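You operate a simulated robot arm through the tools that you are given. There is no shell and no other tool. Be economical: measure what you need, move in short steps, check, and stop when the job is done.

Carry out the task below with a simulated robot arm. There is one attempt and no reset: what you move stays moved.

TASK
Put the large shoe tree from the top of the patchwork quilt on top of the silver tray and the small shoe tree on the white plant saucer.

It is judged by the outcome, as a careful person would: the job done as asked, and still so three seconds after it is handed in. It fails if anything else is knocked over, pushed out of place, dropped, spilled or broken.

THE ROBOT
A 7-joint arm with a two-finger parallel gripper, fixed in place. Base frame: the origin is at the foot of the arm, x ahead of it, y to its left, z up; the work surface is at about z = 0. Lengths are in cm, angles in rad, forces in N, time in s.
With the tool pointing down near the work surface it reaches from about 24 to 62 cm from the base axis. Its first joint turns from -1.152 to 1.152 rad. Payload 2.6 kg.
Tool frame: the origin (TCP) lies between the finger pads and is the grasp point; the fingertips stand 3 cm ahead of it; z points along the fingers, y is the line along which they close. The gripper opens to 9.4 cm. The fingers are 2.8 cm wide and 1 cm thick; the gripper's body (5 by 9.6 cm) begins 5.5 cm behind the TCP.
Orientation is that of the tool frame in the base frame, as a unit quaternion [w, x, y, z]. With the fingers straight down and closing along the base's y, the tool's x points along the base's -x, its y along +y and its z along -z.

THE INTERFACE
- The arm moves only by the tool play_rows. Its argument "commands" is a list of rows, each an object (a shift or turn left out is 0, a gripper value left out holds the last) with "slide": the shift along the tool's x, y, z in units of 50 mm (1.0 is 50 mm), a list of three; "angular": the turn, a rotation vector about the tool's x, y, z in units of 6 degrees (1.0 is 6 degrees), a list of three; "claw": the finger opening in cm, from 0 to 9.4. In form: [{"slide": [tx, ty, tz], "angular": [wx, wy, wz], "claw": claw}, ...]. A call has 1 to 10 rows; each row shifts and turns the commanded pose from where the row before left it, along the tool's axes as they then stand. A call with a number of a shift or a turn outside -1 to 1 is refused whole. A row lasts 0.2 s, in which the tool goes at most 5 cm and 0.15 rad; a call with a longer step from one row to the next is refused whole, and so is a gripper value outside its range. A pose out of reach is approached as far as the arm can. The call stops where the force on the tool passes 40 N (or 10 N more than at its start, if that is more) or the arm is blocked; 0.2 s more then pass. The fingers move at their own pace (about 7.2 cm/s each) and stop on an object; they squeeze with about 21 N. The grip force told is the motor's: it shows also when the fingers shut on nothing. Time passes only in rows, and 0.2 s behind the last, so rows that do not move let the fingers close. It gives the time, the measured TCP pose, the force on the tool (base axes), the opening and the grip force at its end, in the units of the frame above (readings bear some noise), and new pictures: "views" is both (left out), scene, wrist or none.
- Cameras (640 x 400 px; columns grow to the right, rows downward): "scene" is fixed at [4.82, 44.13, 57.25]; the picture's right is [-0.65, -0.76, 0.00], its down [-0.38, 0.32, -0.87] and it looks along [0.66, -0.57, -0.50] (base axes); focal length 315 px, centre (320, 200). "wrist" rides on the gripper at [-3.7, 0, -5.8] in the tool frame; the picture's right is [0.00, -1.00, 0.00], its down [0.97, 0.00, -0.24] and it looks along [0.24, 0.00, 0.97] (tool axes); focal length 218 px, centre (320, 200).
- point_at(camera, pixels): there is no depth. For up to 12 entries [column, row, z] of the newest picture of that camera ("zoom" is the newest enlarged one), the place [x, y] in the base frame at which the ray of that pixel passes the height z, good to about 0.2 cm. No time passes.
- enlarge(camera, box): a new picture of the part [left, top, right, bottom] of that camera's present view, enlarged. No time passes.
- finish_job(): hands the job in; it is judged then, once.

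Work in short steps. Measure before you move; look again where a grasp or a placing could have gone wrong, and mend it. You have 60 turns and 120 pictures in all, the two below and enlarged ones among them. Open the gripper and draw the arm clear of the work before you hand the job in, unless the task says otherwise; then end with one line.

The tools are called by a JSON object that holds its "api" and its "payload". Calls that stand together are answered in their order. play_rows: Moves the arm, as the interface text tells. Its arguments: {"type":"object","properties":{"commands":{"type":"array","items":{"type":"object","properties":{"slide":{"type":"array","items":{"type":"number"}},"angular":{"type":"array","items":{"type":"number"}},"claw":{"type":"number"}}}},"views":{"type":"string","enum":["both","scene","wrist","none"]}},"required":["commands"]} The other tools are called the same way: point_at (camera, pixels) gives the place at which the rays of pixels pass given heights; enlarge (camera, box) takes an enlarged picture of a part of a camera's view; finish_job () hands the job in.

At the start:

```text
t: 0.0
position: [37.78, -14.65, 32.97]
orientation: [0.001, -0.001, 1.0, 0.0]
contact_force: [-0.3, -0.5, 1.4]
grip_width: 9.37
grip_force: 0.1
```

scene: 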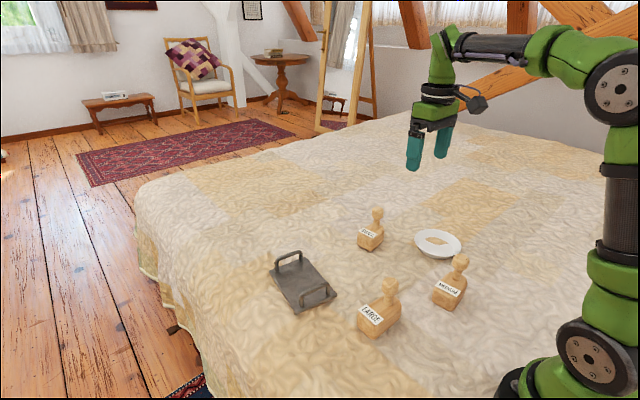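
wrist: 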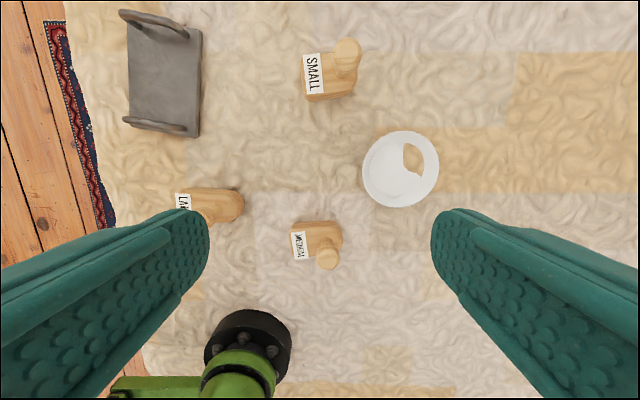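

The pictures show three labelled shoe trees, a grey tray at scene (302,282) and a white saucer at (438,243). I'll enlarge the scene and measure positions first.

{"api": "enlarge", "payload": {"camera": "scene", "box": [250, 190, 490, 340]}}

{"api": "enlarge", "payload": {"camera": "wrist", "box": [100, 0, 460, 280]}}

{"api": "point_at", "payload": {"camera": "wrist", "pixels": [[127, 118, 0], [127, 30, 0], [200, 135, 1], [203, 28, 1], [364, 170, 0], [438, 170, 0], [400, 132, 0], [400, 206, 0], [330, 75, 3], [347, 50, 7], [210, 205, 3], [327, 258, 7]]}}

```text
2.67 times, centred on (370, 265) of scene
```

zoom: 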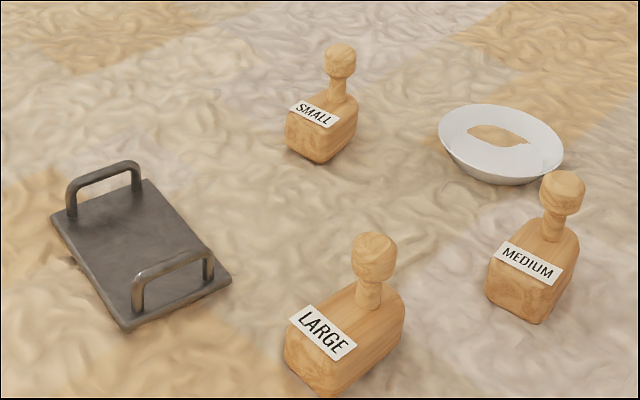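

```text
1.43 times, centred on (280, 140) of wrist
```

zoom: 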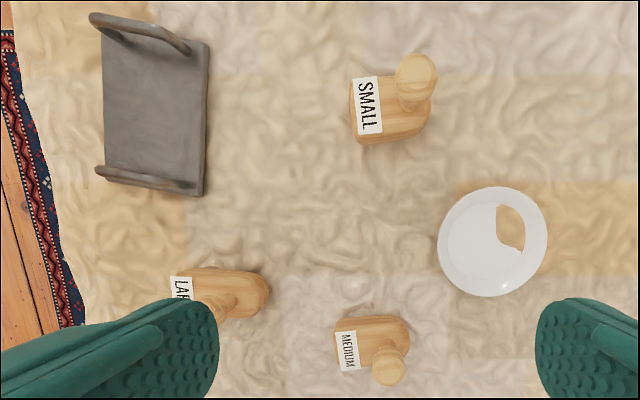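

```text
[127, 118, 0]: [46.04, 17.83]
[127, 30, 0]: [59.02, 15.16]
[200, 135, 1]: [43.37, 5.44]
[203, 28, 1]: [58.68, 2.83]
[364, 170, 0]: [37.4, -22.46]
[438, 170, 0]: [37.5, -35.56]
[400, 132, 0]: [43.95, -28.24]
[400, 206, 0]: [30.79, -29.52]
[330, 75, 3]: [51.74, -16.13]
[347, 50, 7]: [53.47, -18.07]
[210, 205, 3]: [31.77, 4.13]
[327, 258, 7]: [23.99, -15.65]
```

I'll cross-measure the key points from the scene camera.

{"api": "point_at", "payload": {"camera": "scene", "pixels": [[370, 251, 0], [357.3, 242.5, 0], [383.9, 237, 0], [369.3, 338.8, 0], [356.5, 326.8, 0], [400.7, 315.6, 0], [268.9, 272.5, 1], [297, 314.5, 1], [336.7, 294.2, 1], [304.4, 257.5, 1], [414.2, 238.8, 2], [461.5, 250, 2]]}}

{"api": "point_at", "payload": {"camera": "scene", "pixels": [[377.5, 213, 6], [377.5, 213, 7], [377.5, 213, 8], [390, 286, 6], [390, 286, 8], [390, 286, 10], [437.4, 259, 0], [437.4, 259, 1]]}}

{"api": "point_at", "payload": {"camera": "wrist", "pixels": [[347, 50, 6], [347, 50, 8], [304, 55, 3], [323, 55, 3], [306, 100, 1], [352, 93, 1], [177, 194, 3], [242, 195, 3], [243, 207, 3], [364, 170, 2], [438, 170, 2], [400, 132, 2]]}}

```text
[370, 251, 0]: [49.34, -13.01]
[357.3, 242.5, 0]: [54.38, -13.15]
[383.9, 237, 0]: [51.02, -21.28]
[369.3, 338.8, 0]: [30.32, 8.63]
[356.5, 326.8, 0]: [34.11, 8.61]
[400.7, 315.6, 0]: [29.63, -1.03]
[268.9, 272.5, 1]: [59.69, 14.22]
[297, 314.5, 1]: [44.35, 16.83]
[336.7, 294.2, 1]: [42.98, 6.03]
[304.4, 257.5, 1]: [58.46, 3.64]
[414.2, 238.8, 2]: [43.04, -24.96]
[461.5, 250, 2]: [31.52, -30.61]
```

```text
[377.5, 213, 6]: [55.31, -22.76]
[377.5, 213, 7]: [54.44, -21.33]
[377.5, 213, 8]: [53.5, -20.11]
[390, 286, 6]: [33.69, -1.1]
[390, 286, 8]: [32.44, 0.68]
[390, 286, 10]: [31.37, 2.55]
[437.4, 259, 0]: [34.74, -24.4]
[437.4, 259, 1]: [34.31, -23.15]
```

```text
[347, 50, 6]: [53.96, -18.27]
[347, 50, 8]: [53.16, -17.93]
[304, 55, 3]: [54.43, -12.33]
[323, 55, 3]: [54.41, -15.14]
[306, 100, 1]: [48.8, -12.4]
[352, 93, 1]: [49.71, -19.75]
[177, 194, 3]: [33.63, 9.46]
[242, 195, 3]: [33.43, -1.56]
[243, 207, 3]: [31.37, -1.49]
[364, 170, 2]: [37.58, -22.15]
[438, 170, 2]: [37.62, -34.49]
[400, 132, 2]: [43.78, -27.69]
```

Trees are about 11 cm high with the long body axis along y, so I'll grasp the body with the fingers closing along x. First I move above the large tree and turn 90°.

{"api": "play_rows", "payload": {"commands": [{"slide": [0.29, 0.93, 0.3], "claw": 9.4}, {"slide": [0.29, 0.93, 0.3]}, {"slide": [0.29, 0.93, 0.3]}, {"slide": [0.29, 0.93, 0.3]}, {"angular": [0, 0, 1]}, {"angular": [0, 0, 1]}, {"angular": [0, 0, 1]}, {"angular": [0, 0, 1]}, {"angular": [0, 0, 1]}, {"angular": [0, 0, 1]}], "views": "none"}}

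{"api": "play_rows", "payload": {"commands": [{"angular": [0, 0, 1]}, {"angular": [0, 0, 1]}, {"angular": [0, 0, 1]}, {"angular": [0, 0, 1]}, {"angular": [0, 0, 1]}, {"angular": [0, 0, 1]}, {"angular": [0, 0, 1]}, {"angular": [0, 0, 1]}, {"angular": [0, 0, 1]}]}}

```text
refused: row 1 steps farther than a row can; nothing moved
```

```text
t: 2.0
position: [37.83, -14.62, 33.15]
orientation: [0.001, 0.456, 0.89, 0.0]
contact_force: [-0.4, 0.6, -0.5]
grip_width: 9.36
grip_force: 0.1
```

scene: 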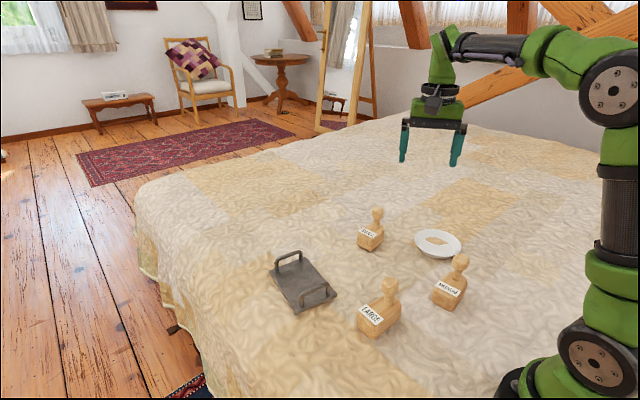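
wrist: 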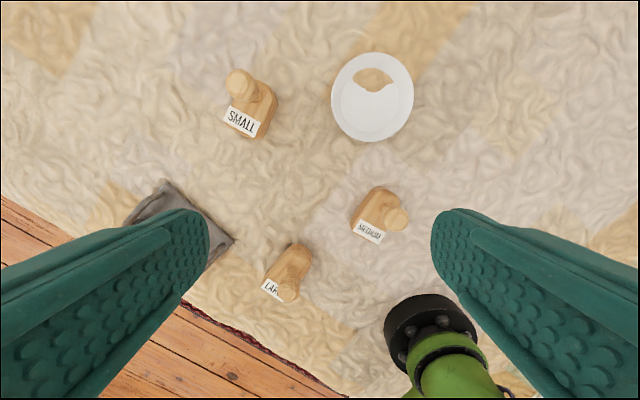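

The first call was refused for step length, so only the second one (54°) ran. I'll finish the turn and then translate.

{"api": "play_rows", "payload": {"commands": [{"angular": [0, 0, 1]}, {"angular": [0, 0, 1]}, {"angular": [0, 0, 1]}, {"angular": [0, 0, 1]}, {"angular": [0, 0, 1]}, {"angular": [0, 0, 1]}, {"slide": [0.7, -0.3, 0.3]}, {"slide": [0.7, -0.3, 0.3]}, {"slide": [0.7, -0.3, 0.3]}, {"slide": [0.7, -0.3, 0.3]}], "views": "wrist"}}

```text
t: 4.2
position: [31.67, -0.51, 27.28]
orientation: [0.001, 0.707, 0.707, 0.0]
contact_force: [-0.9, 0.2, 0.4]
grip_width: 9.41
grip_force: 0.0
```

wrist: 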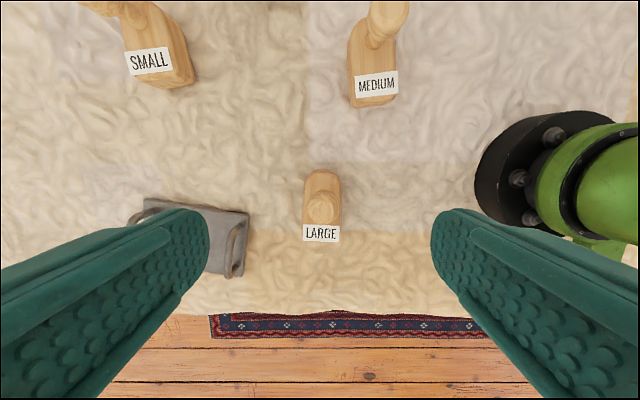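

The large tree is aligned with the fingers (columns 304–341). I'll measure it.

{"api": "point_at", "payload": {"camera": "wrist", "pixels": [[322, 208, 8], [322, 208, 10], [322, 208, 11], [303, 225, 4], [341, 225, 4], [303, 190, 4], [341, 190, 4], [322, 170, 4], [322, 243, 4], [322, 243, 2]]}}

{"api": "enlarge", "payload": {"camera": "wrist", "box": [260, 150, 380, 260]}}

{"api": "enlarge", "payload": {"camera": "scene", "box": [340, 260, 430, 350]}}

```text
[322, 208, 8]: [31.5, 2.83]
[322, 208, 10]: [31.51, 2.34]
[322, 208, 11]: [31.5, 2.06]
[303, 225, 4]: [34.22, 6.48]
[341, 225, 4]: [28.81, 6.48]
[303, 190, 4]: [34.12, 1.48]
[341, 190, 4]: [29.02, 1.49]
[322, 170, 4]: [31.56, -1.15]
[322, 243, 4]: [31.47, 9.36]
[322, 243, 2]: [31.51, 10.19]
```

```text
3.64 times, centred on (320, 205) of wrist
```

zoom: 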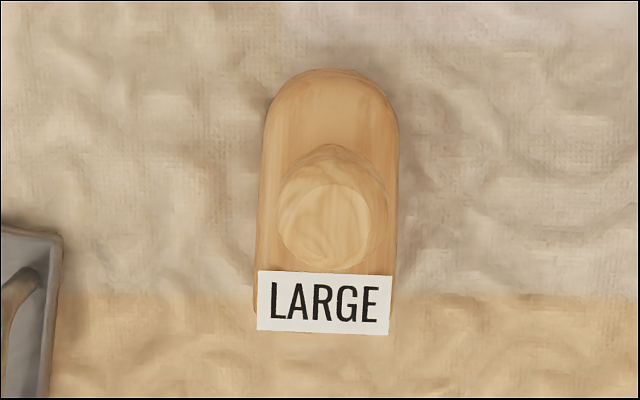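

```text
4.44 times, centred on (385, 305) of scene
```

zoom: 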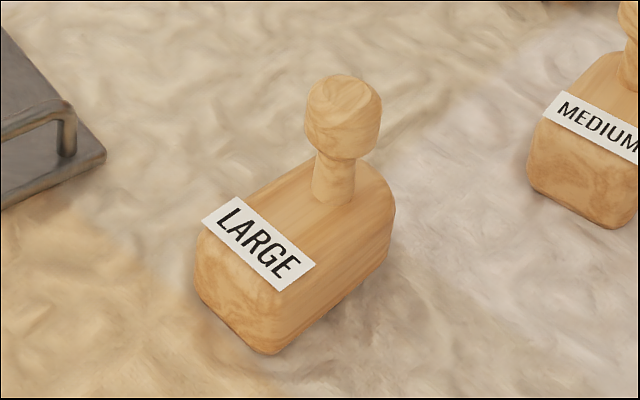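

{"api": "point_at", "payload": {"camera": "scene", "pixels": [[358.4, 310, 3], [358.4, 310, 4], [358.4, 310, 5], [367.7, 304.3, 4], [367.7, 304.3, 5], [367.7, 304.3, 6]]}}

{"api": "point_at", "payload": {"camera": "wrist", "pixels": [[302.7, 241, 3], [302.7, 241, 4], [302.7, 241, 5], [303, 224.5, 4], [303, 224.5, 5], [303, 224.5, 6]]}}

```text
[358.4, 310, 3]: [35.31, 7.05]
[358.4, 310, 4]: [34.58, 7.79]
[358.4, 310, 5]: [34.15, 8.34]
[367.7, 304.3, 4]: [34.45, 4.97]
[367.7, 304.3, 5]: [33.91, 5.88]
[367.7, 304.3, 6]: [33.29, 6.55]
```

```text
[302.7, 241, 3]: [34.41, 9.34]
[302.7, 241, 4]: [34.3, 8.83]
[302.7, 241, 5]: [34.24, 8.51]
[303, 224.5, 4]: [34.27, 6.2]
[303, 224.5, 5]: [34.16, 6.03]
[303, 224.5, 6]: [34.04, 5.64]
```

The body top is about z=5, x 29–34, y −1 to 9, and the knob top is about 11.3. I'll descend to TCP z≈9 over (31.5, 3.7) and look.

{"api": "play_rows", "payload": {"commands": [{"slide": [0.42, -0.017, 0.5]}, {"slide": [0.42, -0.017, 0.5]}, {"slide": [0, 0, 0.8]}, {"slide": [0, 0, 0.8]}, {"slide": [0, 0, 0.6]}, {"slide": [0, 0, 0.45]}]}}

```text
t: 5.6
position: [31.52, 3.65, 8.79]
orientation: [0.0, 0.708, 0.706, 0.001]
contact_force: [-0.7, 1.0, -0.5]
grip_width: 9.39
grip_force: 0.0
```

scene: 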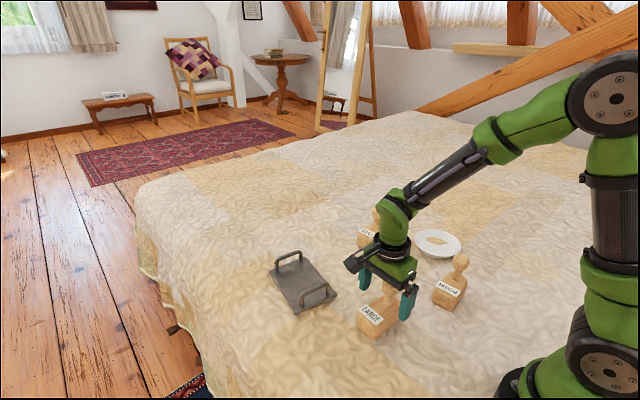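
wrist: 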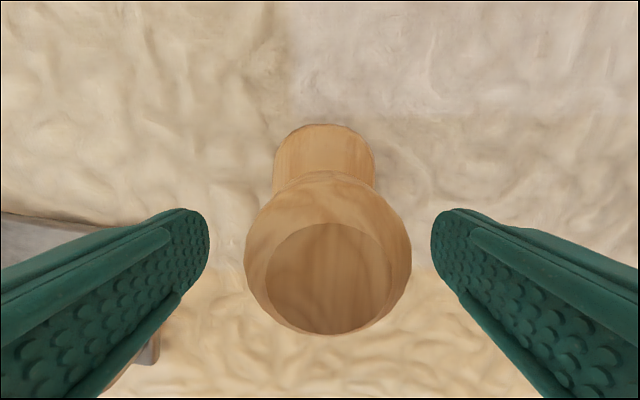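

Centred with clearance on both sides (knob 243–411 px, fingers at 210 and 430). I'll descend to z≈6.5 and close.

{"api": "play_rows", "payload": {"commands": [{"slide": [0, 0, 0.25]}, {"slide": [0, 0, 0.2]}, {"claw": 3}, {"claw": 3}, {"claw": 3}, {"claw": 3}]}}

```text
t: 7.0
position: [31.58, 3.55, 6.62]
orientation: [0.0, 0.707, 0.707, 0.001]
contact_force: [0.2, -0.6, -0.3]
grip_width: 5.57
grip_force: 21.1
```

scene: 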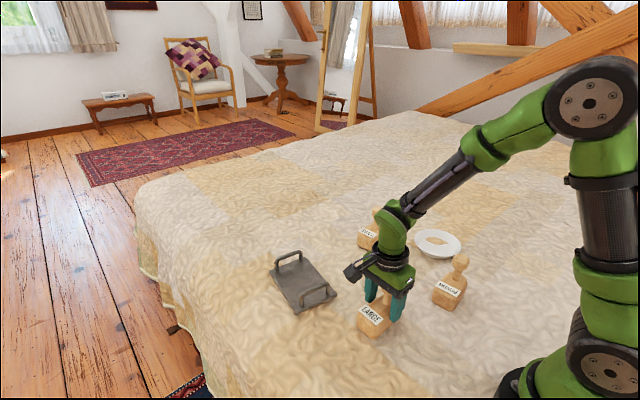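
wrist: 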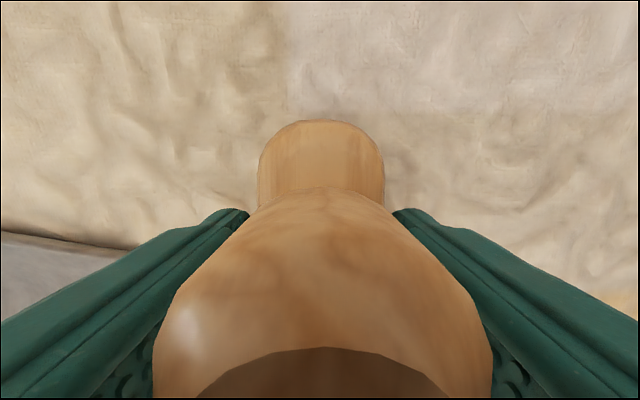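

Gripped at 5.57 cm, 21 N. I lift straight up to check the hold.

{"api": "play_rows", "payload": {"commands": [{"slide": [0, 0, -0.2]}, {"slide": [0, 0, -0.4]}, {"slide": [0, 0, -0.6]}, {"slide": [0, 0, -0.6]}, {"slide": [0, 0, -0.4]}, {}]}}

{"api": "enlarge", "payload": {"camera": "scene", "box": [250, 200, 430, 340]}}

```text
t: 8.4
position: [31.64, 3.57, 17.68]
orientation: [0.001, 0.708, 0.707, 0.001]
contact_force: [0.9, 0.1, -1.6]
grip_width: 3.27
grip_force: 21.0
```

scene: 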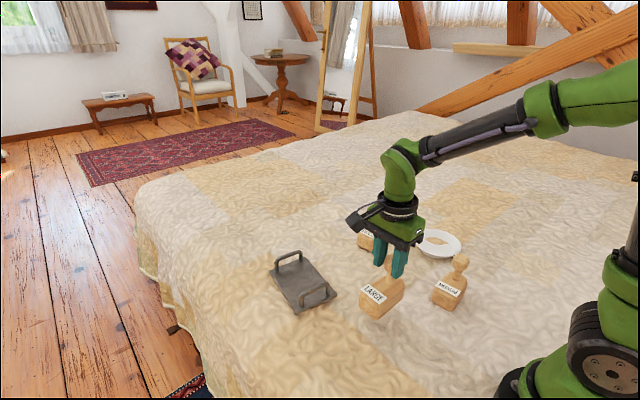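
wrist: 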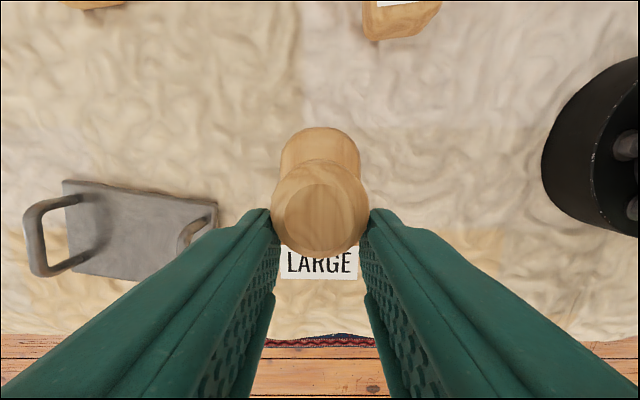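

```text
2.86 times, centred on (340, 270) of scene
```

zoom: 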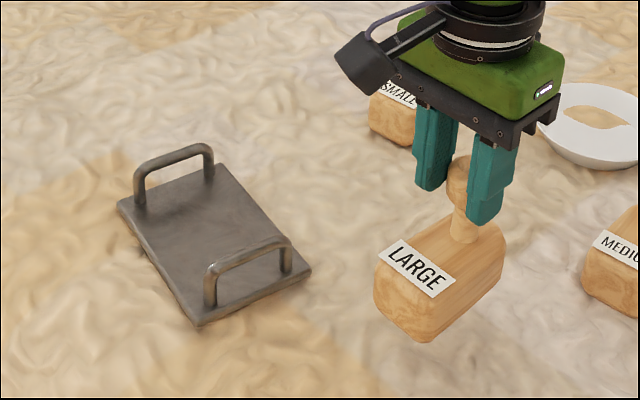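

The fingers slid up off the body and now hold the knob (3.27 cm) near the tips. That's a weak hold, so I'll measure how high it hangs, set it back down and regrip the knob fully.

{"api": "point_at", "payload": {"camera": "scene", "pixels": [[374.6, 320, 2], [374.6, 320, 4], [374.6, 320, 5], [374.6, 320, 6]]}}

{"api": "play_rows", "payload": {"commands": [{"slide": [0, 0, 0.3]}, {"slide": [0, 0, 0.3]}, {}], "views": "scene"}}

```text
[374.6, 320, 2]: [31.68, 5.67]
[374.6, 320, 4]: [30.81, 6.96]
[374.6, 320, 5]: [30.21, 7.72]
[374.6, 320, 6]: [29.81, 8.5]
```

```text
t: 9.2
position: [31.63, 3.56, 14.57]
orientation: [0.001, 0.707, 0.707, 0.001]
contact_force: [0.1, -0.1, -2.1]
grip_width: 3.29
grip_force: 21.1
```

scene: 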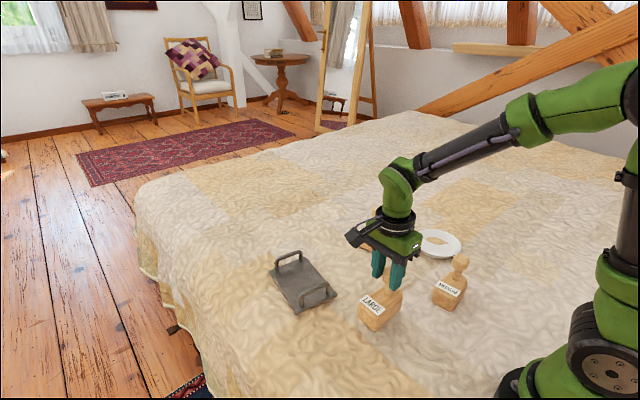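

It hung about 5–5.5 cm up, so about 2–2.5 cm remain. I lower in small steps and watch the force.

{"api": "play_rows", "payload": {"commands": [{"slide": [0, 0, 0.15]}, {"slide": [0, 0, 0.15]}, {"slide": [0, 0, 0.06]}, {}], "views": "none"}}

```text
t: 10.2
position: [31.54, 3.56, 12.83]
orientation: [0.0, 0.707, 0.707, -0.001]
contact_force: [-0.2, 0.2, -1.6]
grip_width: 3.25
grip_force: 20.8
```

{"api": "play_rows", "payload": {"commands": [{"slide": [0, 0, 0.05]}, {"slide": [0, 0, 0.05]}, {}], "views": "scene"}}

{"api": "enlarge", "payload": {"camera": "scene", "box": [340, 240, 430, 350]}}

```text
t: 11.0
position: [31.53, 3.49, 12.27]
orientation: [0.0, 0.707, 0.707, -0.001]
contact_force: [0.0, 0.0, -1.3]
grip_width: 3.24
grip_force: 20.9
```

scene: 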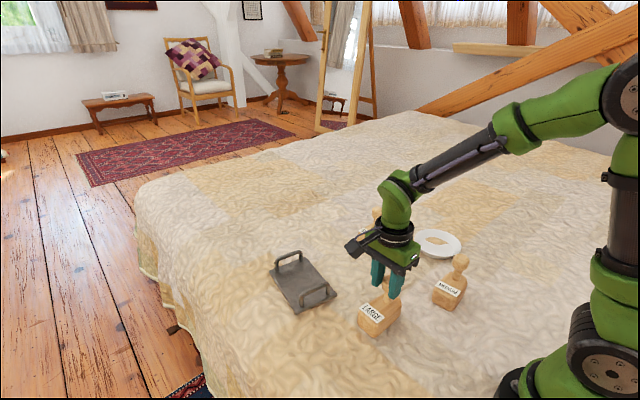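

```text
3.64 times, centred on (385, 295) of scene
```

zoom: 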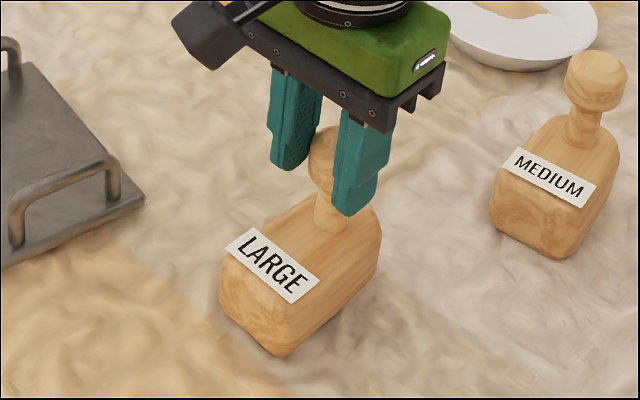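

About 0.3 cm remains (bottom corner at scene row 337.6, originally 338.8). I continue.

{"api": "play_rows", "payload": {"commands": [{"slide": [0, 0, 0.04]}, {"slide": [0, 0, 0.03]}, {}], "views": "none"}}

```text
t: 11.8
position: [31.7, 3.64, 11.95]
orientation: [0.0, 0.707, 0.707, 0.0]
contact_force: [0.7, -0.7, -1.5]
grip_width: 3.22
grip_force: 21.4
```

{"api": "play_rows", "payload": {"commands": [{"slide": [0, 0, 0.03]}, {"slide": [0, 0, 0.03]}, {}], "views": "none"}}

```text
t: 12.6
position: [31.71, 3.68, 11.75]
orientation: [0.001, 0.707, 0.707, 0.002]
contact_force: [-13.3, 1.1, 37.9]
grip_width: 3.26
grip_force: 21.1
```

It's resting on the quilt now (38 N at z=11.75). I open, centre on the knob (y≈2.4) and lower to z≈9.3.

{"api": "play_rows", "payload": {"commands": [{"slide": [0, 0, -0.03], "claw": 8}, {"claw": 8}, {"claw": 8}, {"slide": [-0.25, 0, 0]}, {"slide": [0, 0, 0.2]}, {"slide": [0, 0, 0.0]}]}}

```text
t: 14.0
position: [31.66, 2.37, 10.79]
orientation: [0.0, 0.707, 0.707, 0.001]
contact_force: [-0.4, 0.3, 0.0]
grip_width: 8.0
grip_force: 0.1
```

scene: 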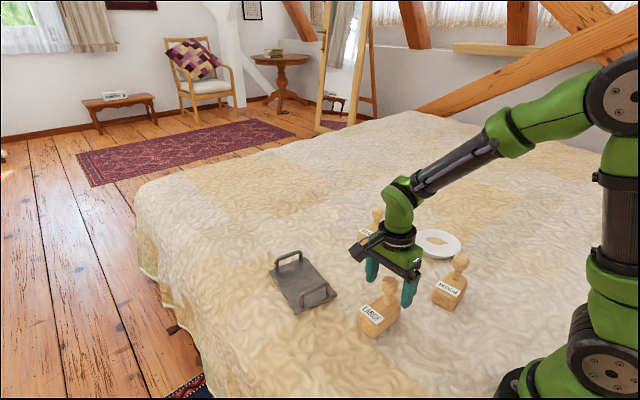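
wrist: 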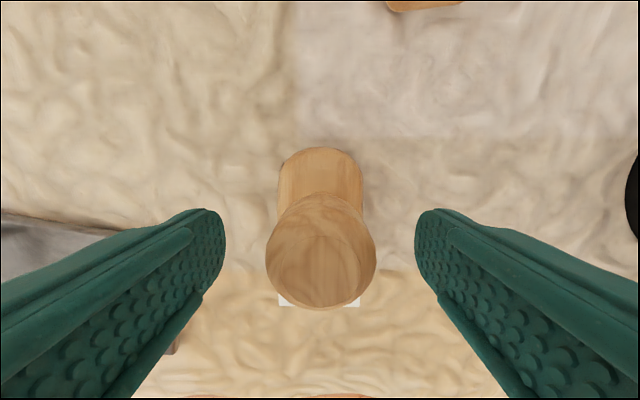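

{"api": "point_at", "payload": {"camera": "wrist", "pixels": [[321, 265, 11], [321, 250, 9.8]]}}

{"api": "enlarge", "payload": {"camera": "scene", "box": [340, 250, 430, 350]}}

```text
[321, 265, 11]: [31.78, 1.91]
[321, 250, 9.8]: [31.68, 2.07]
```

```text
4.00 times, centred on (385, 300) of scene
```

zoom: 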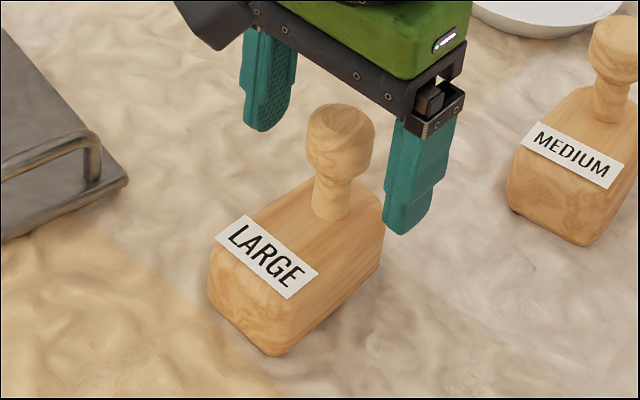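

The tree stands upright with the knob at (31.7, 2.1). I lower to 9.5 and grip.

{"api": "play_rows", "payload": {"commands": [{"slide": [-0.05, 0, 0.15]}, {"slide": [0, 0, 0.12]}, {"claw": 1.5}, {"claw": 1.5}, {"claw": 1.5}, {"claw": 1.5}], "views": "none"}}

{"api": "play_rows", "payload": {"commands": [{"slide": [0, 0, -0.2]}, {"slide": [0, 0, -0.4]}, {"slide": [0, 0, -0.6]}, {"slide": [0, 0, -0.4]}, {}]}}

{"api": "enlarge", "payload": {"camera": "scene", "box": [250, 200, 430, 340]}}

```text
t: 15.4
position: [31.73, 1.99, 9.49]
orientation: [0.0, 0.707, 0.707, 0.0]
contact_force: [0.4, 0.7, -0.2]
grip_width: 3.34
grip_force: 21.1
```

```text
t: 16.6
position: [31.6, 2.05, 17.39]
orientation: [0.0, 0.707, 0.707, 0.0]
contact_force: [-0.3, -1.0, -1.5]
grip_width: 3.34
grip_force: 21.3
```

scene: 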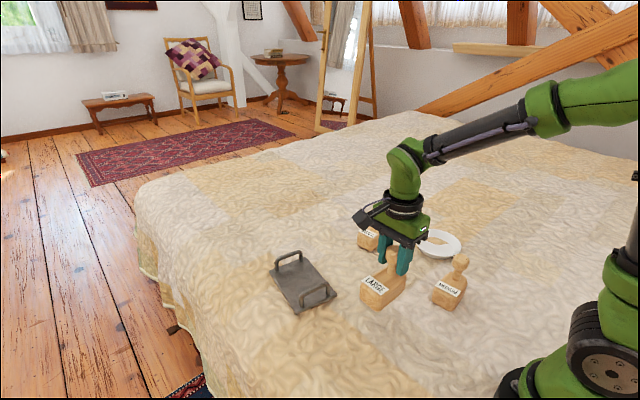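
wrist: 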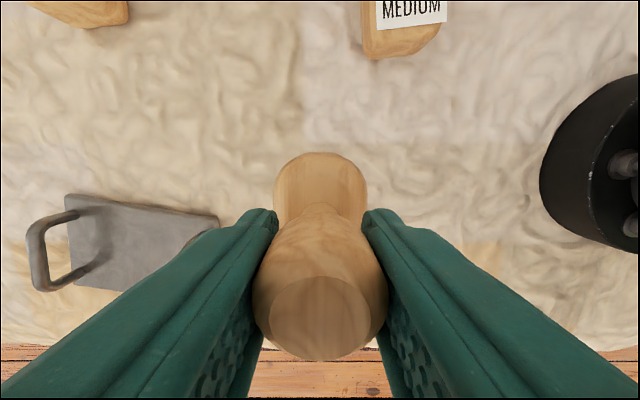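

```text
2.86 times, centred on (340, 270) of scene
```

zoom: 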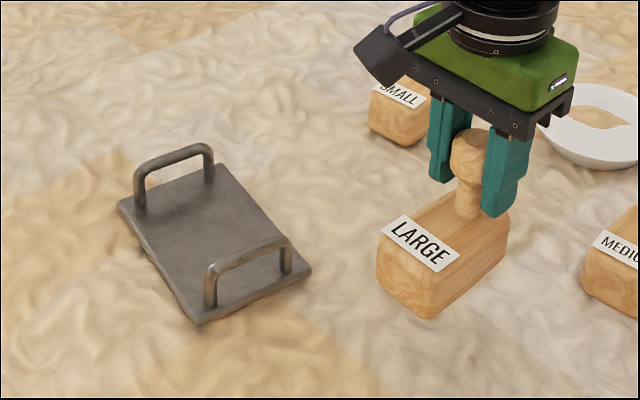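

Held well now (3.34 cm, level). Before carrying it over, I measure the tray corners and handles in this zoom.

{"api": "point_at", "payload": {"camera": "zoom", "pixels": [[118, 206, 1], [198, 322, 1], [311, 267, 1], [224, 163, 1], [141, 205, 1], [210, 178, 1], [210, 305, 1], [287, 270, 1], [140, 165, 4.5], [210, 148, 4.5], [213, 268, 4.5], [285, 240, 4.5]]}}

```text
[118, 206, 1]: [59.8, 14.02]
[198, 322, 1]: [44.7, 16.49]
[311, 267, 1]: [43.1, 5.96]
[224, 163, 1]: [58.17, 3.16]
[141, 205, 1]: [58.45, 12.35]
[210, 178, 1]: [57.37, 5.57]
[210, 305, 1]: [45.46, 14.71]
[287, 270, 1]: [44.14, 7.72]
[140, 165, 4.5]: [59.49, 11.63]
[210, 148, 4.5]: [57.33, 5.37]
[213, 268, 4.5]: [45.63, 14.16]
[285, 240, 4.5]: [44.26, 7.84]
```

Tray centre is (51.45, 9.95), turned about −9.5°, handles at x≈45 and 58 reaching about 4.5 cm. I carry the tree (bottom at z≈7.9) over it to TCP (51.15, 8.2), turning to match.

{"api": "play_rows", "payload": {"commands": [{"slide": [0.154, 0.489, -0.1]}, {"slide": [0.154, 0.489, 0]}, {"slide": [0.154, 0.489, 0]}, {"slide": [0.154, 0.489, 0]}, {"slide": [0.154, 0.489, 0]}, {"slide": [0.154, 0.489, 0]}, {"slide": [0.154, 0.489, 0]}, {"slide": [0.154, 0.489, 0], "angular": [0, 0, 0.8]}, {"angular": [0, 0, 0.8]}, {}]}}

{"api": "enlarge", "payload": {"camera": "scene", "box": [230, 180, 410, 330]}}

```text
t: 18.8
position: [51.09, 8.2, 17.89]
orientation: [0.0, 0.764, 0.645, 0.0]
contact_force: [0.5, 0.5, -1.8]
grip_width: 3.33
grip_force: 21.2
```

scene: 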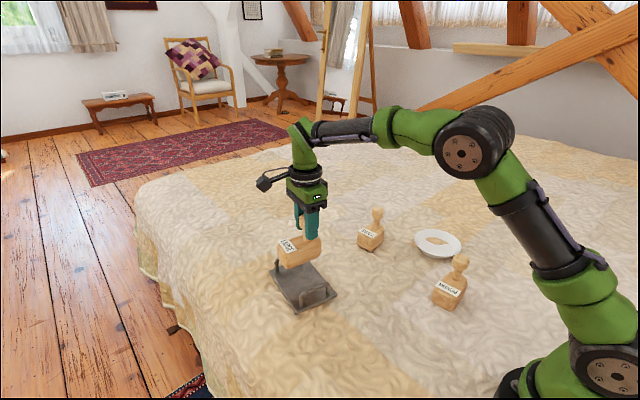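
wrist: 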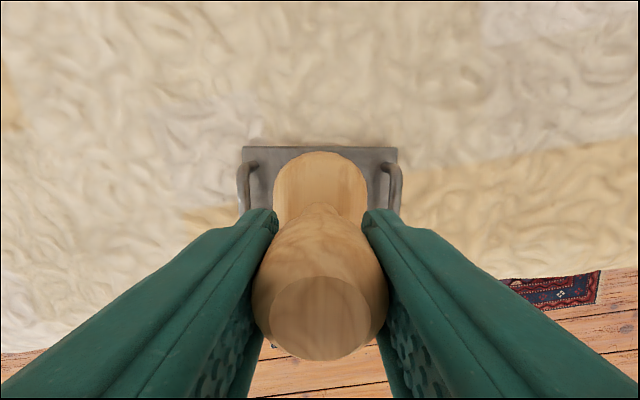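

```text
2.67 times, centred on (320, 255) of scene
```

zoom: 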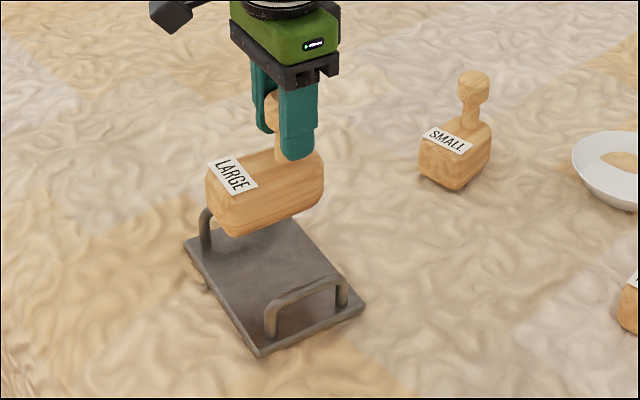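

Aligned: the tray is symmetric about column 320 in the wrist view. I lower, then feel for contact, expected near TCP z≈10.5.

{"api": "play_rows", "payload": {"commands": [{"slide": [0, 0, 0.4]}, {"slide": [0, 0, 0.4]}, {"slide": [0, 0, 0.3]}, {"slide": [0, 0, 0.15]}, {}]}}

{"api": "enlarge", "payload": {"camera": "scene", "box": [230, 180, 410, 330]}}

```text
t: 20.0
position: [51.08, 8.27, 11.75]
orientation: [0.0, 0.764, 0.646, 0.0]
contact_force: [0.4, -0.3, -1.0]
grip_width: 3.33
grip_force: 21.6
```

scene: 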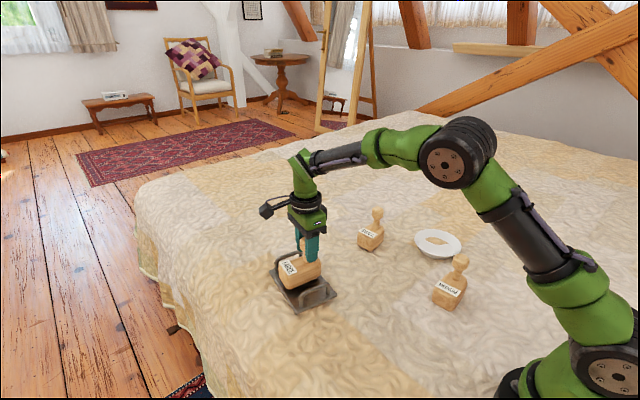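
wrist: 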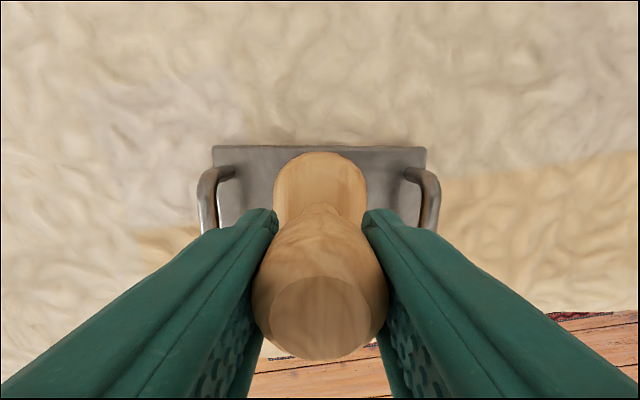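

```text
2.67 times, centred on (320, 255) of scene
```

zoom: 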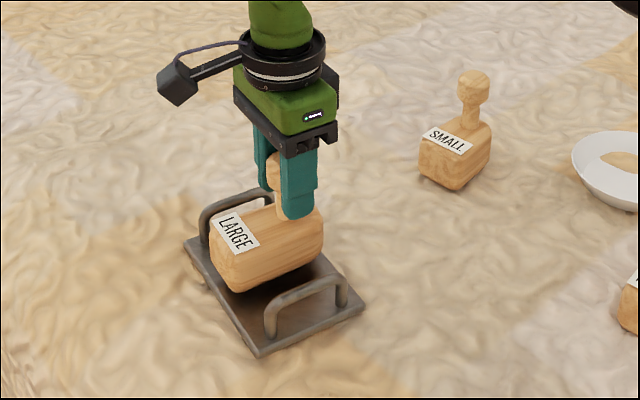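

Good, about 1 cm left. I step down gently.

{"api": "play_rows", "payload": {"commands": [{"slide": [0, 0, 0.06]}, {"slide": [0, 0, 0.06]}, {"slide": [0, 0, 0.03]}, {}], "views": "none"}}

```text
t: 21.0
position: [51.18, 8.22, 11.0]
orientation: [0.0, 0.764, 0.645, 0.0]
contact_force: [0.3, 0.0, -0.4]
grip_width: 3.35
grip_force: 21.0
```

{"api": "play_rows", "payload": {"commands": [{"slide": [0, 0, 0.03]}, {"slide": [0, 0, 0.03]}, {}], "views": "none"}}

```text
t: 21.8
position: [51.2, 8.19, 10.72]
orientation: [0.001, 0.764, 0.645, 0.0]
contact_force: [-0.3, -1.1, 1.4]
grip_width: 3.36
grip_force: 21.2
```

{"api": "play_rows", "payload": {"commands": [{"slide": [0, 0, 0.02]}, {"slide": [0, 0, 0.02]}, {}], "views": "scene"}}

{"api": "enlarge", "payload": {"camera": "scene", "box": [260, 220, 360, 320]}}

```text
t: 22.6
position: [51.21, 8.21, 10.69]
orientation: [0.0, 0.764, 0.646, 0.002]
contact_force: [-7.6, -3.5, 21.3]
grip_width: 3.34
grip_force: 21.3
```

scene: 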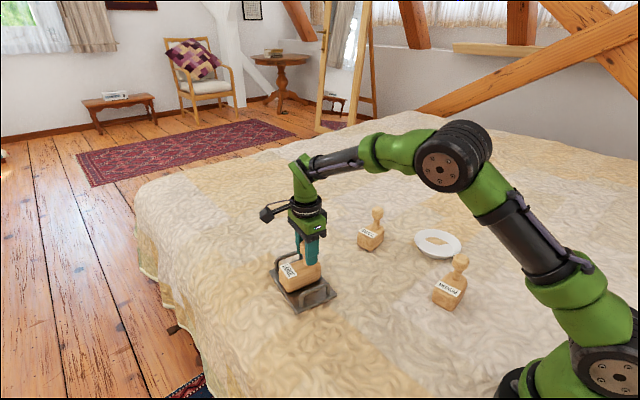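

```text
4.00 times, centred on (310, 270) of scene
```

zoom: 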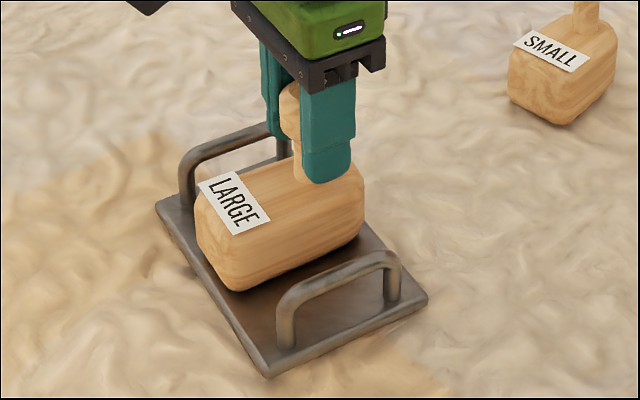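

It sits on the tray (21 N contact). I release and rise.

{"api": "play_rows", "payload": {"commands": [{"slide": [0, 0, -0.02], "claw": 6.5}, {"claw": 6.5}, {"claw": 6.5}, {"slide": [0, 0, -0.3]}, {"slide": [0, 0, -0.6]}, {"slide": [0, 0, -0.7]}, {"slide": [0, 0, -0.7]}, {}]}}

{"api": "enlarge", "payload": {"camera": "scene", "box": [250, 190, 400, 320]}}

```text
t: 24.4
position: [51.23, 8.35, 22.05]
orientation: [0.001, 0.763, 0.646, 0.001]
contact_force: [-0.4, -0.1, -0.4]
grip_width: 6.52
grip_force: 0.2
```

scene: 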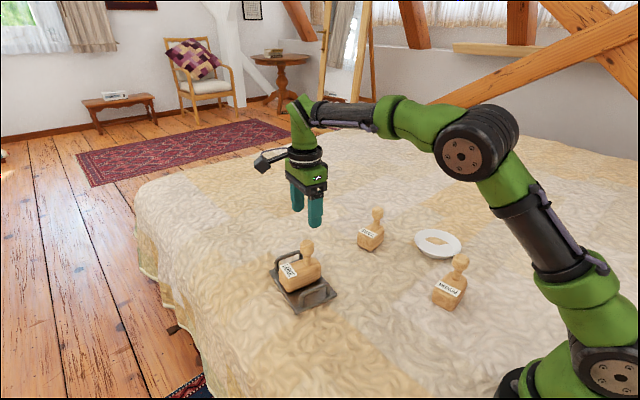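
wrist: 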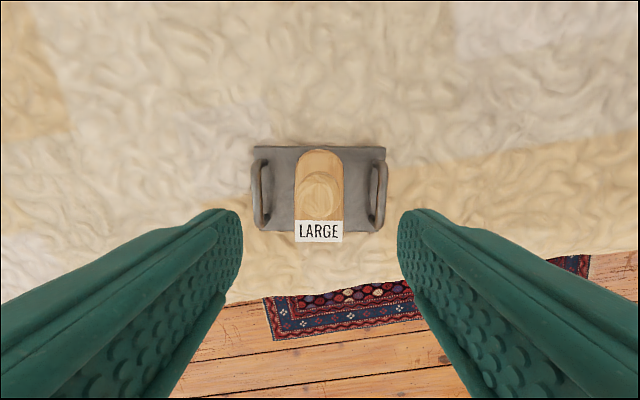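

```text
3.08 times, centred on (325, 255) of scene
```

zoom: 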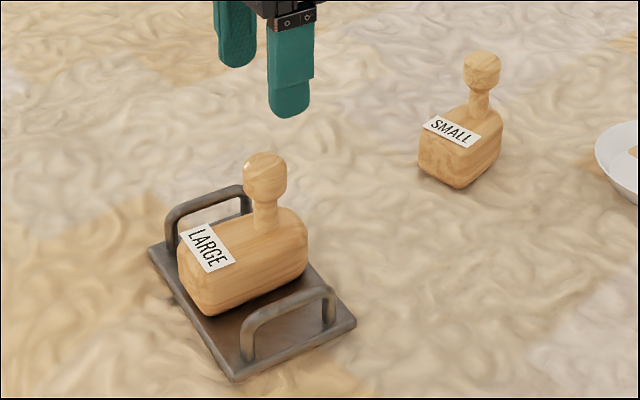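

The large tree is squarely on the tray. Now I move above the small tree, estimated knob (52.2, −17.7).

{"api": "play_rows", "payload": {"commands": [{"slide": [-0.68, 0.138, 0]}, {"slide": [-0.68, 0.138, 0]}, {"slide": [-0.68, 0.138, 0]}, {"slide": [-0.68, 0.138, 0]}, {"slide": [-0.68, 0.138, 0]}, {"slide": [-0.68, 0.138, 0]}, {"slide": [-0.68, 0.138, 0]}, {"angular": [0, 0, -0.8]}, {"angular": [0, 0, -0.8]}, {}], "views": "wrist"}}

{"api": "enlarge", "payload": {"camera": "wrist", "box": [240, 120, 420, 280]}}

{"api": "enlarge", "payload": {"camera": "scene", "box": [330, 190, 480, 280]}}

```text
t: 26.6
position: [51.96, -16.13, 22.2]
orientation: [0.0, 0.706, 0.708, 0.0]
contact_force: [0.6, -0.3, -0.7]
grip_width: 6.5
grip_force: 0.0
```

wrist: 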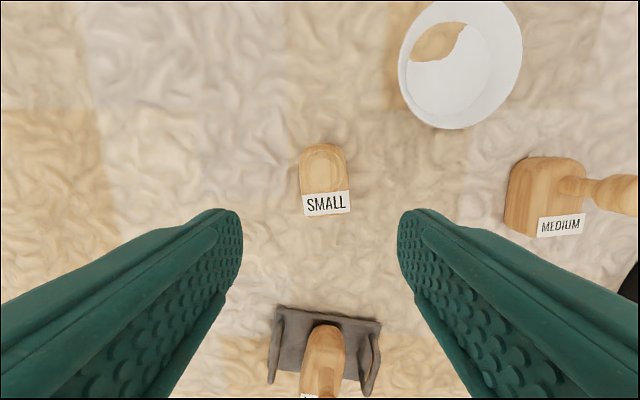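

```text
2.50 times, centred on (330, 200) of wrist
```

zoom: 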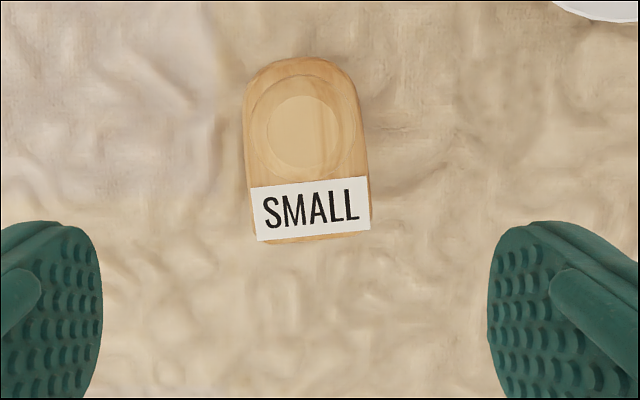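

```text
4.27 times, centred on (405, 235) of scene
```

zoom: 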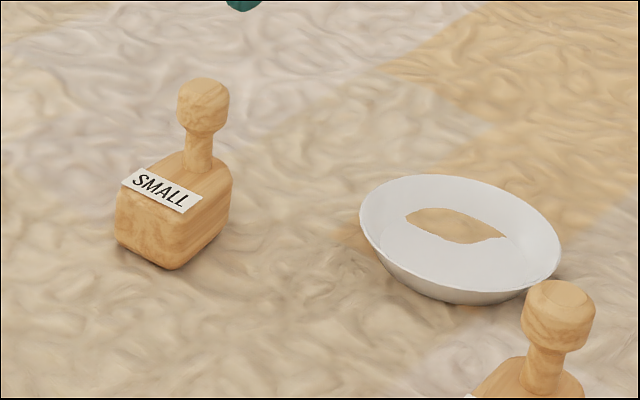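

I triangulate the small knob and the saucer.

{"api": "point_at", "payload": {"camera": "wrist", "pixels": [[323.2, 171, 8], [323.2, 171, 9], [323.2, 171, 10], [399, 62, 2], [522, 50, 2], [465, 129, 2], [323, 214, 1], [323, 143, 4]]}}

{"api": "point_at", "payload": {"camera": "zoom", "pixels": [[203, 105, 8], [203, 105, 9], [203, 105, 10], [360, 213, 2], [561, 257, 2], [445, 174, 2], [460, 293, 2], [360, 213, 3], [561, 257, 3], [445, 174, 3], [460, 293, 3]]}}

```text
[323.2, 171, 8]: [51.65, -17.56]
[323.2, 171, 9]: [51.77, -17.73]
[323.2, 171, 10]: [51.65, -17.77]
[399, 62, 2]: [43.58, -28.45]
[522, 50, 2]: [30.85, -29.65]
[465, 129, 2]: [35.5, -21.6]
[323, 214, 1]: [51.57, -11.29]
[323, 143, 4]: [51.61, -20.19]
```

```text
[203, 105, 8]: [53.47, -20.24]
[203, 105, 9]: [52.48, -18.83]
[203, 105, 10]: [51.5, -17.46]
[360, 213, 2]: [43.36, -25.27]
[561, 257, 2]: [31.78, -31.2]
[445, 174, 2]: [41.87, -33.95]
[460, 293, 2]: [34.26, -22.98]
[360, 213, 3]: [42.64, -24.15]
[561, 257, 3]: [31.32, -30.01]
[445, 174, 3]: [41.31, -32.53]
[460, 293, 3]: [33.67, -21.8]
```

Knob is at (51.65, −17.6, ~9.7) and saucer centre is about (37.5, −28.2). I descend to z≈12.5 above the knob and check.

{"api": "play_rows", "payload": {"commands": [{"slide": [-0.15, -0.03, 0.4]}, {"slide": [-0.14, -0.03, 0.5]}, {"slide": [0, 0, 0.6]}, {"slide": [0, 0, 0.44]}, {}]}}

{"api": "enlarge", "payload": {"camera": "scene", "box": [320, 160, 440, 260]}}

```text
t: 27.8
position: [51.74, -17.38, 12.27]
orientation: [0.0, 0.707, 0.707, 0.0]
contact_force: [0.0, -0.2, -0.2]
grip_width: 6.51
grip_force: 0.1
```

scene: 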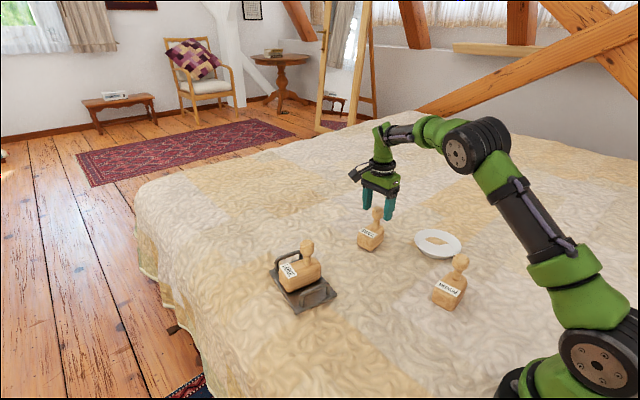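
wrist: 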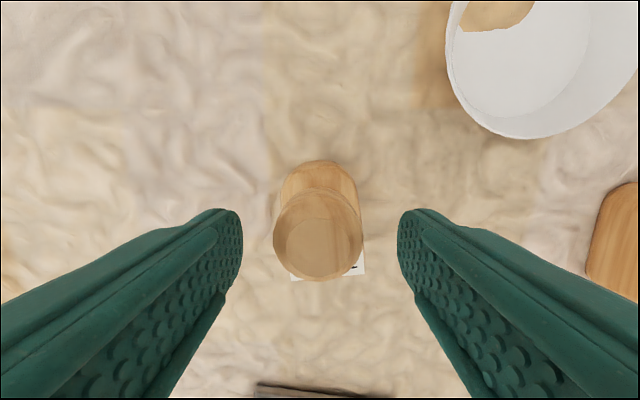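

```text
4.00 times, centred on (380, 210) of scene
```

zoom: 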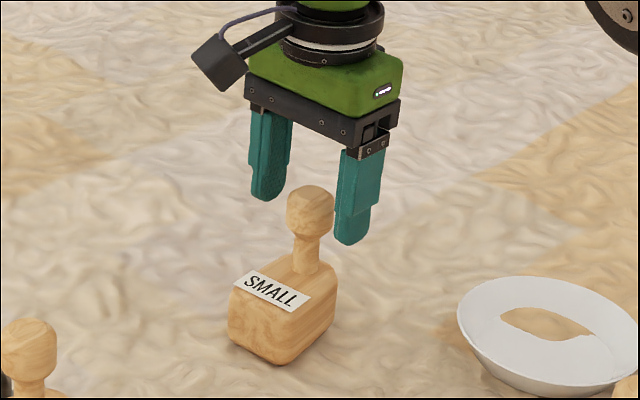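

{"api": "point_at", "payload": {"camera": "wrist", "pixels": [[318, 235, 9.5], [318, 245, 10.5]]}}

```text
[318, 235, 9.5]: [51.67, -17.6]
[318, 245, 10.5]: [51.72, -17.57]
```

Knob confirmed at (51.7, −17.6). I lower to z≈9.3, grip, then lift.

{"api": "play_rows", "payload": {"commands": [{"slide": [-0.04, -0.01, 0.3]}, {"slide": [0, 0, 0.3]}, {"claw": 1}, {"claw": 1}, {"claw": 1}, {"claw": 1}], "views": "none"}}

{"api": "play_rows", "payload": {"commands": [{"slide": [0, 0, -0.2]}, {"slide": [0, 0, -0.4]}, {"slide": [0, 0, -0.6]}, {"slide": [0, 0, -0.4]}, {}]}}

{"api": "enlarge", "payload": {"camera": "scene", "box": [320, 150, 480, 270]}}

```text
t: 29.2
position: [51.64, -17.59, 9.37]
orientation: [-0.001, 0.708, 0.707, 0.0]
contact_force: [-0.1, 0.1, -0.2]
grip_width: 3.32
grip_force: 21.0
```

```text
t: 30.4
position: [51.59, -17.84, 17.6]
orientation: [0.0, 0.708, 0.707, 0.0]
contact_force: [-0.6, -0.2, -2.1]
grip_width: 3.36
grip_force: 20.7
```

scene: 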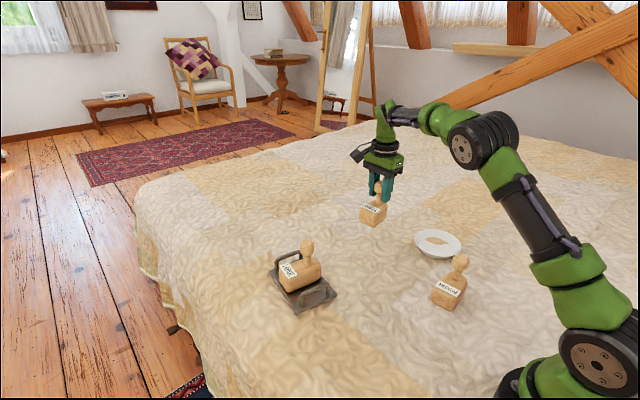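
wrist: 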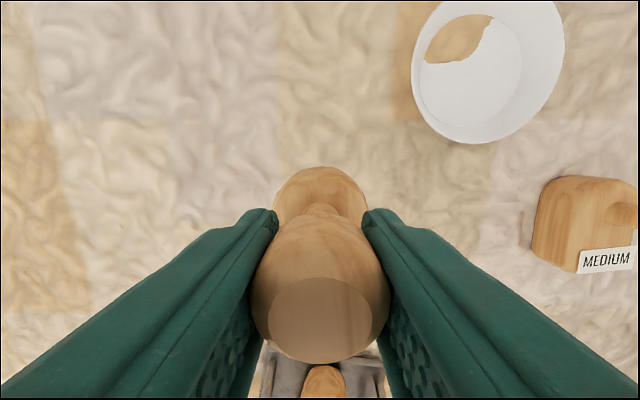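

```text
3.33 times, centred on (400, 210) of scene
```

zoom: 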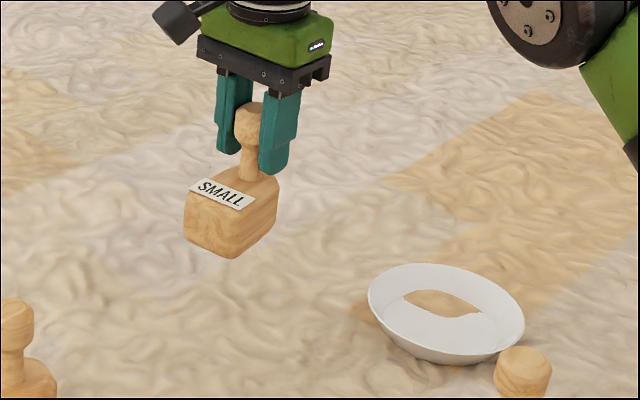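

Held securely. I carry it to TCP (37.5, −30.0), which puts the body centre over the saucer centre.

{"api": "play_rows", "payload": {"commands": [{"slide": [-0.349, -0.403, 0]}, {"slide": [-0.349, -0.403, 0]}, {"slide": [-0.349, -0.403, 0]}, {"slide": [-0.349, -0.403, 0]}, {"slide": [-0.349, -0.403, 0]}, {"slide": [-0.349, -0.403, 0]}, {"slide": [-0.349, -0.403, 0]}, {}]}}

{"api": "enlarge", "payload": {"camera": "scene", "box": [370, 180, 510, 290]}}

```text
t: 32.2
position: [37.54, -29.85, 17.42]
orientation: [0.0, 0.707, 0.707, -0.001]
contact_force: [0.4, -0.5, -1.9]
grip_width: 3.32
grip_force: 20.6
```

scene: 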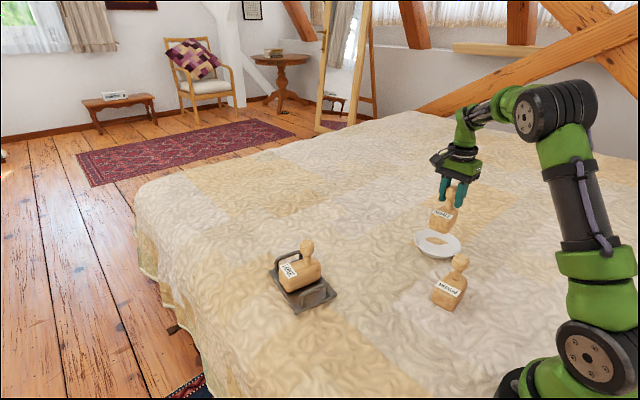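
wrist: 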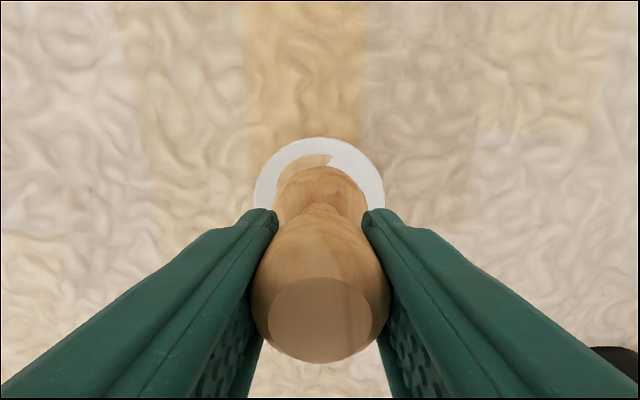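

```text
3.64 times, centred on (440, 235) of scene
```

zoom: 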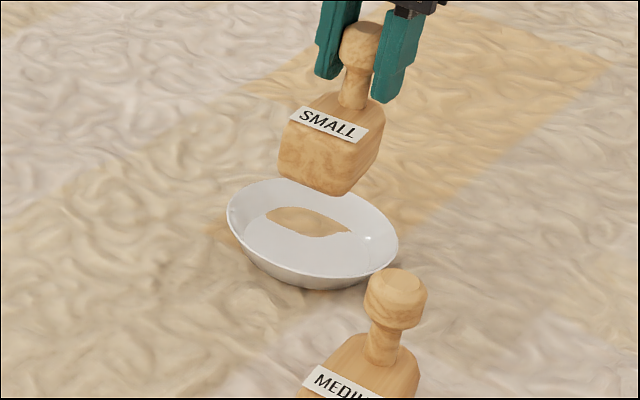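

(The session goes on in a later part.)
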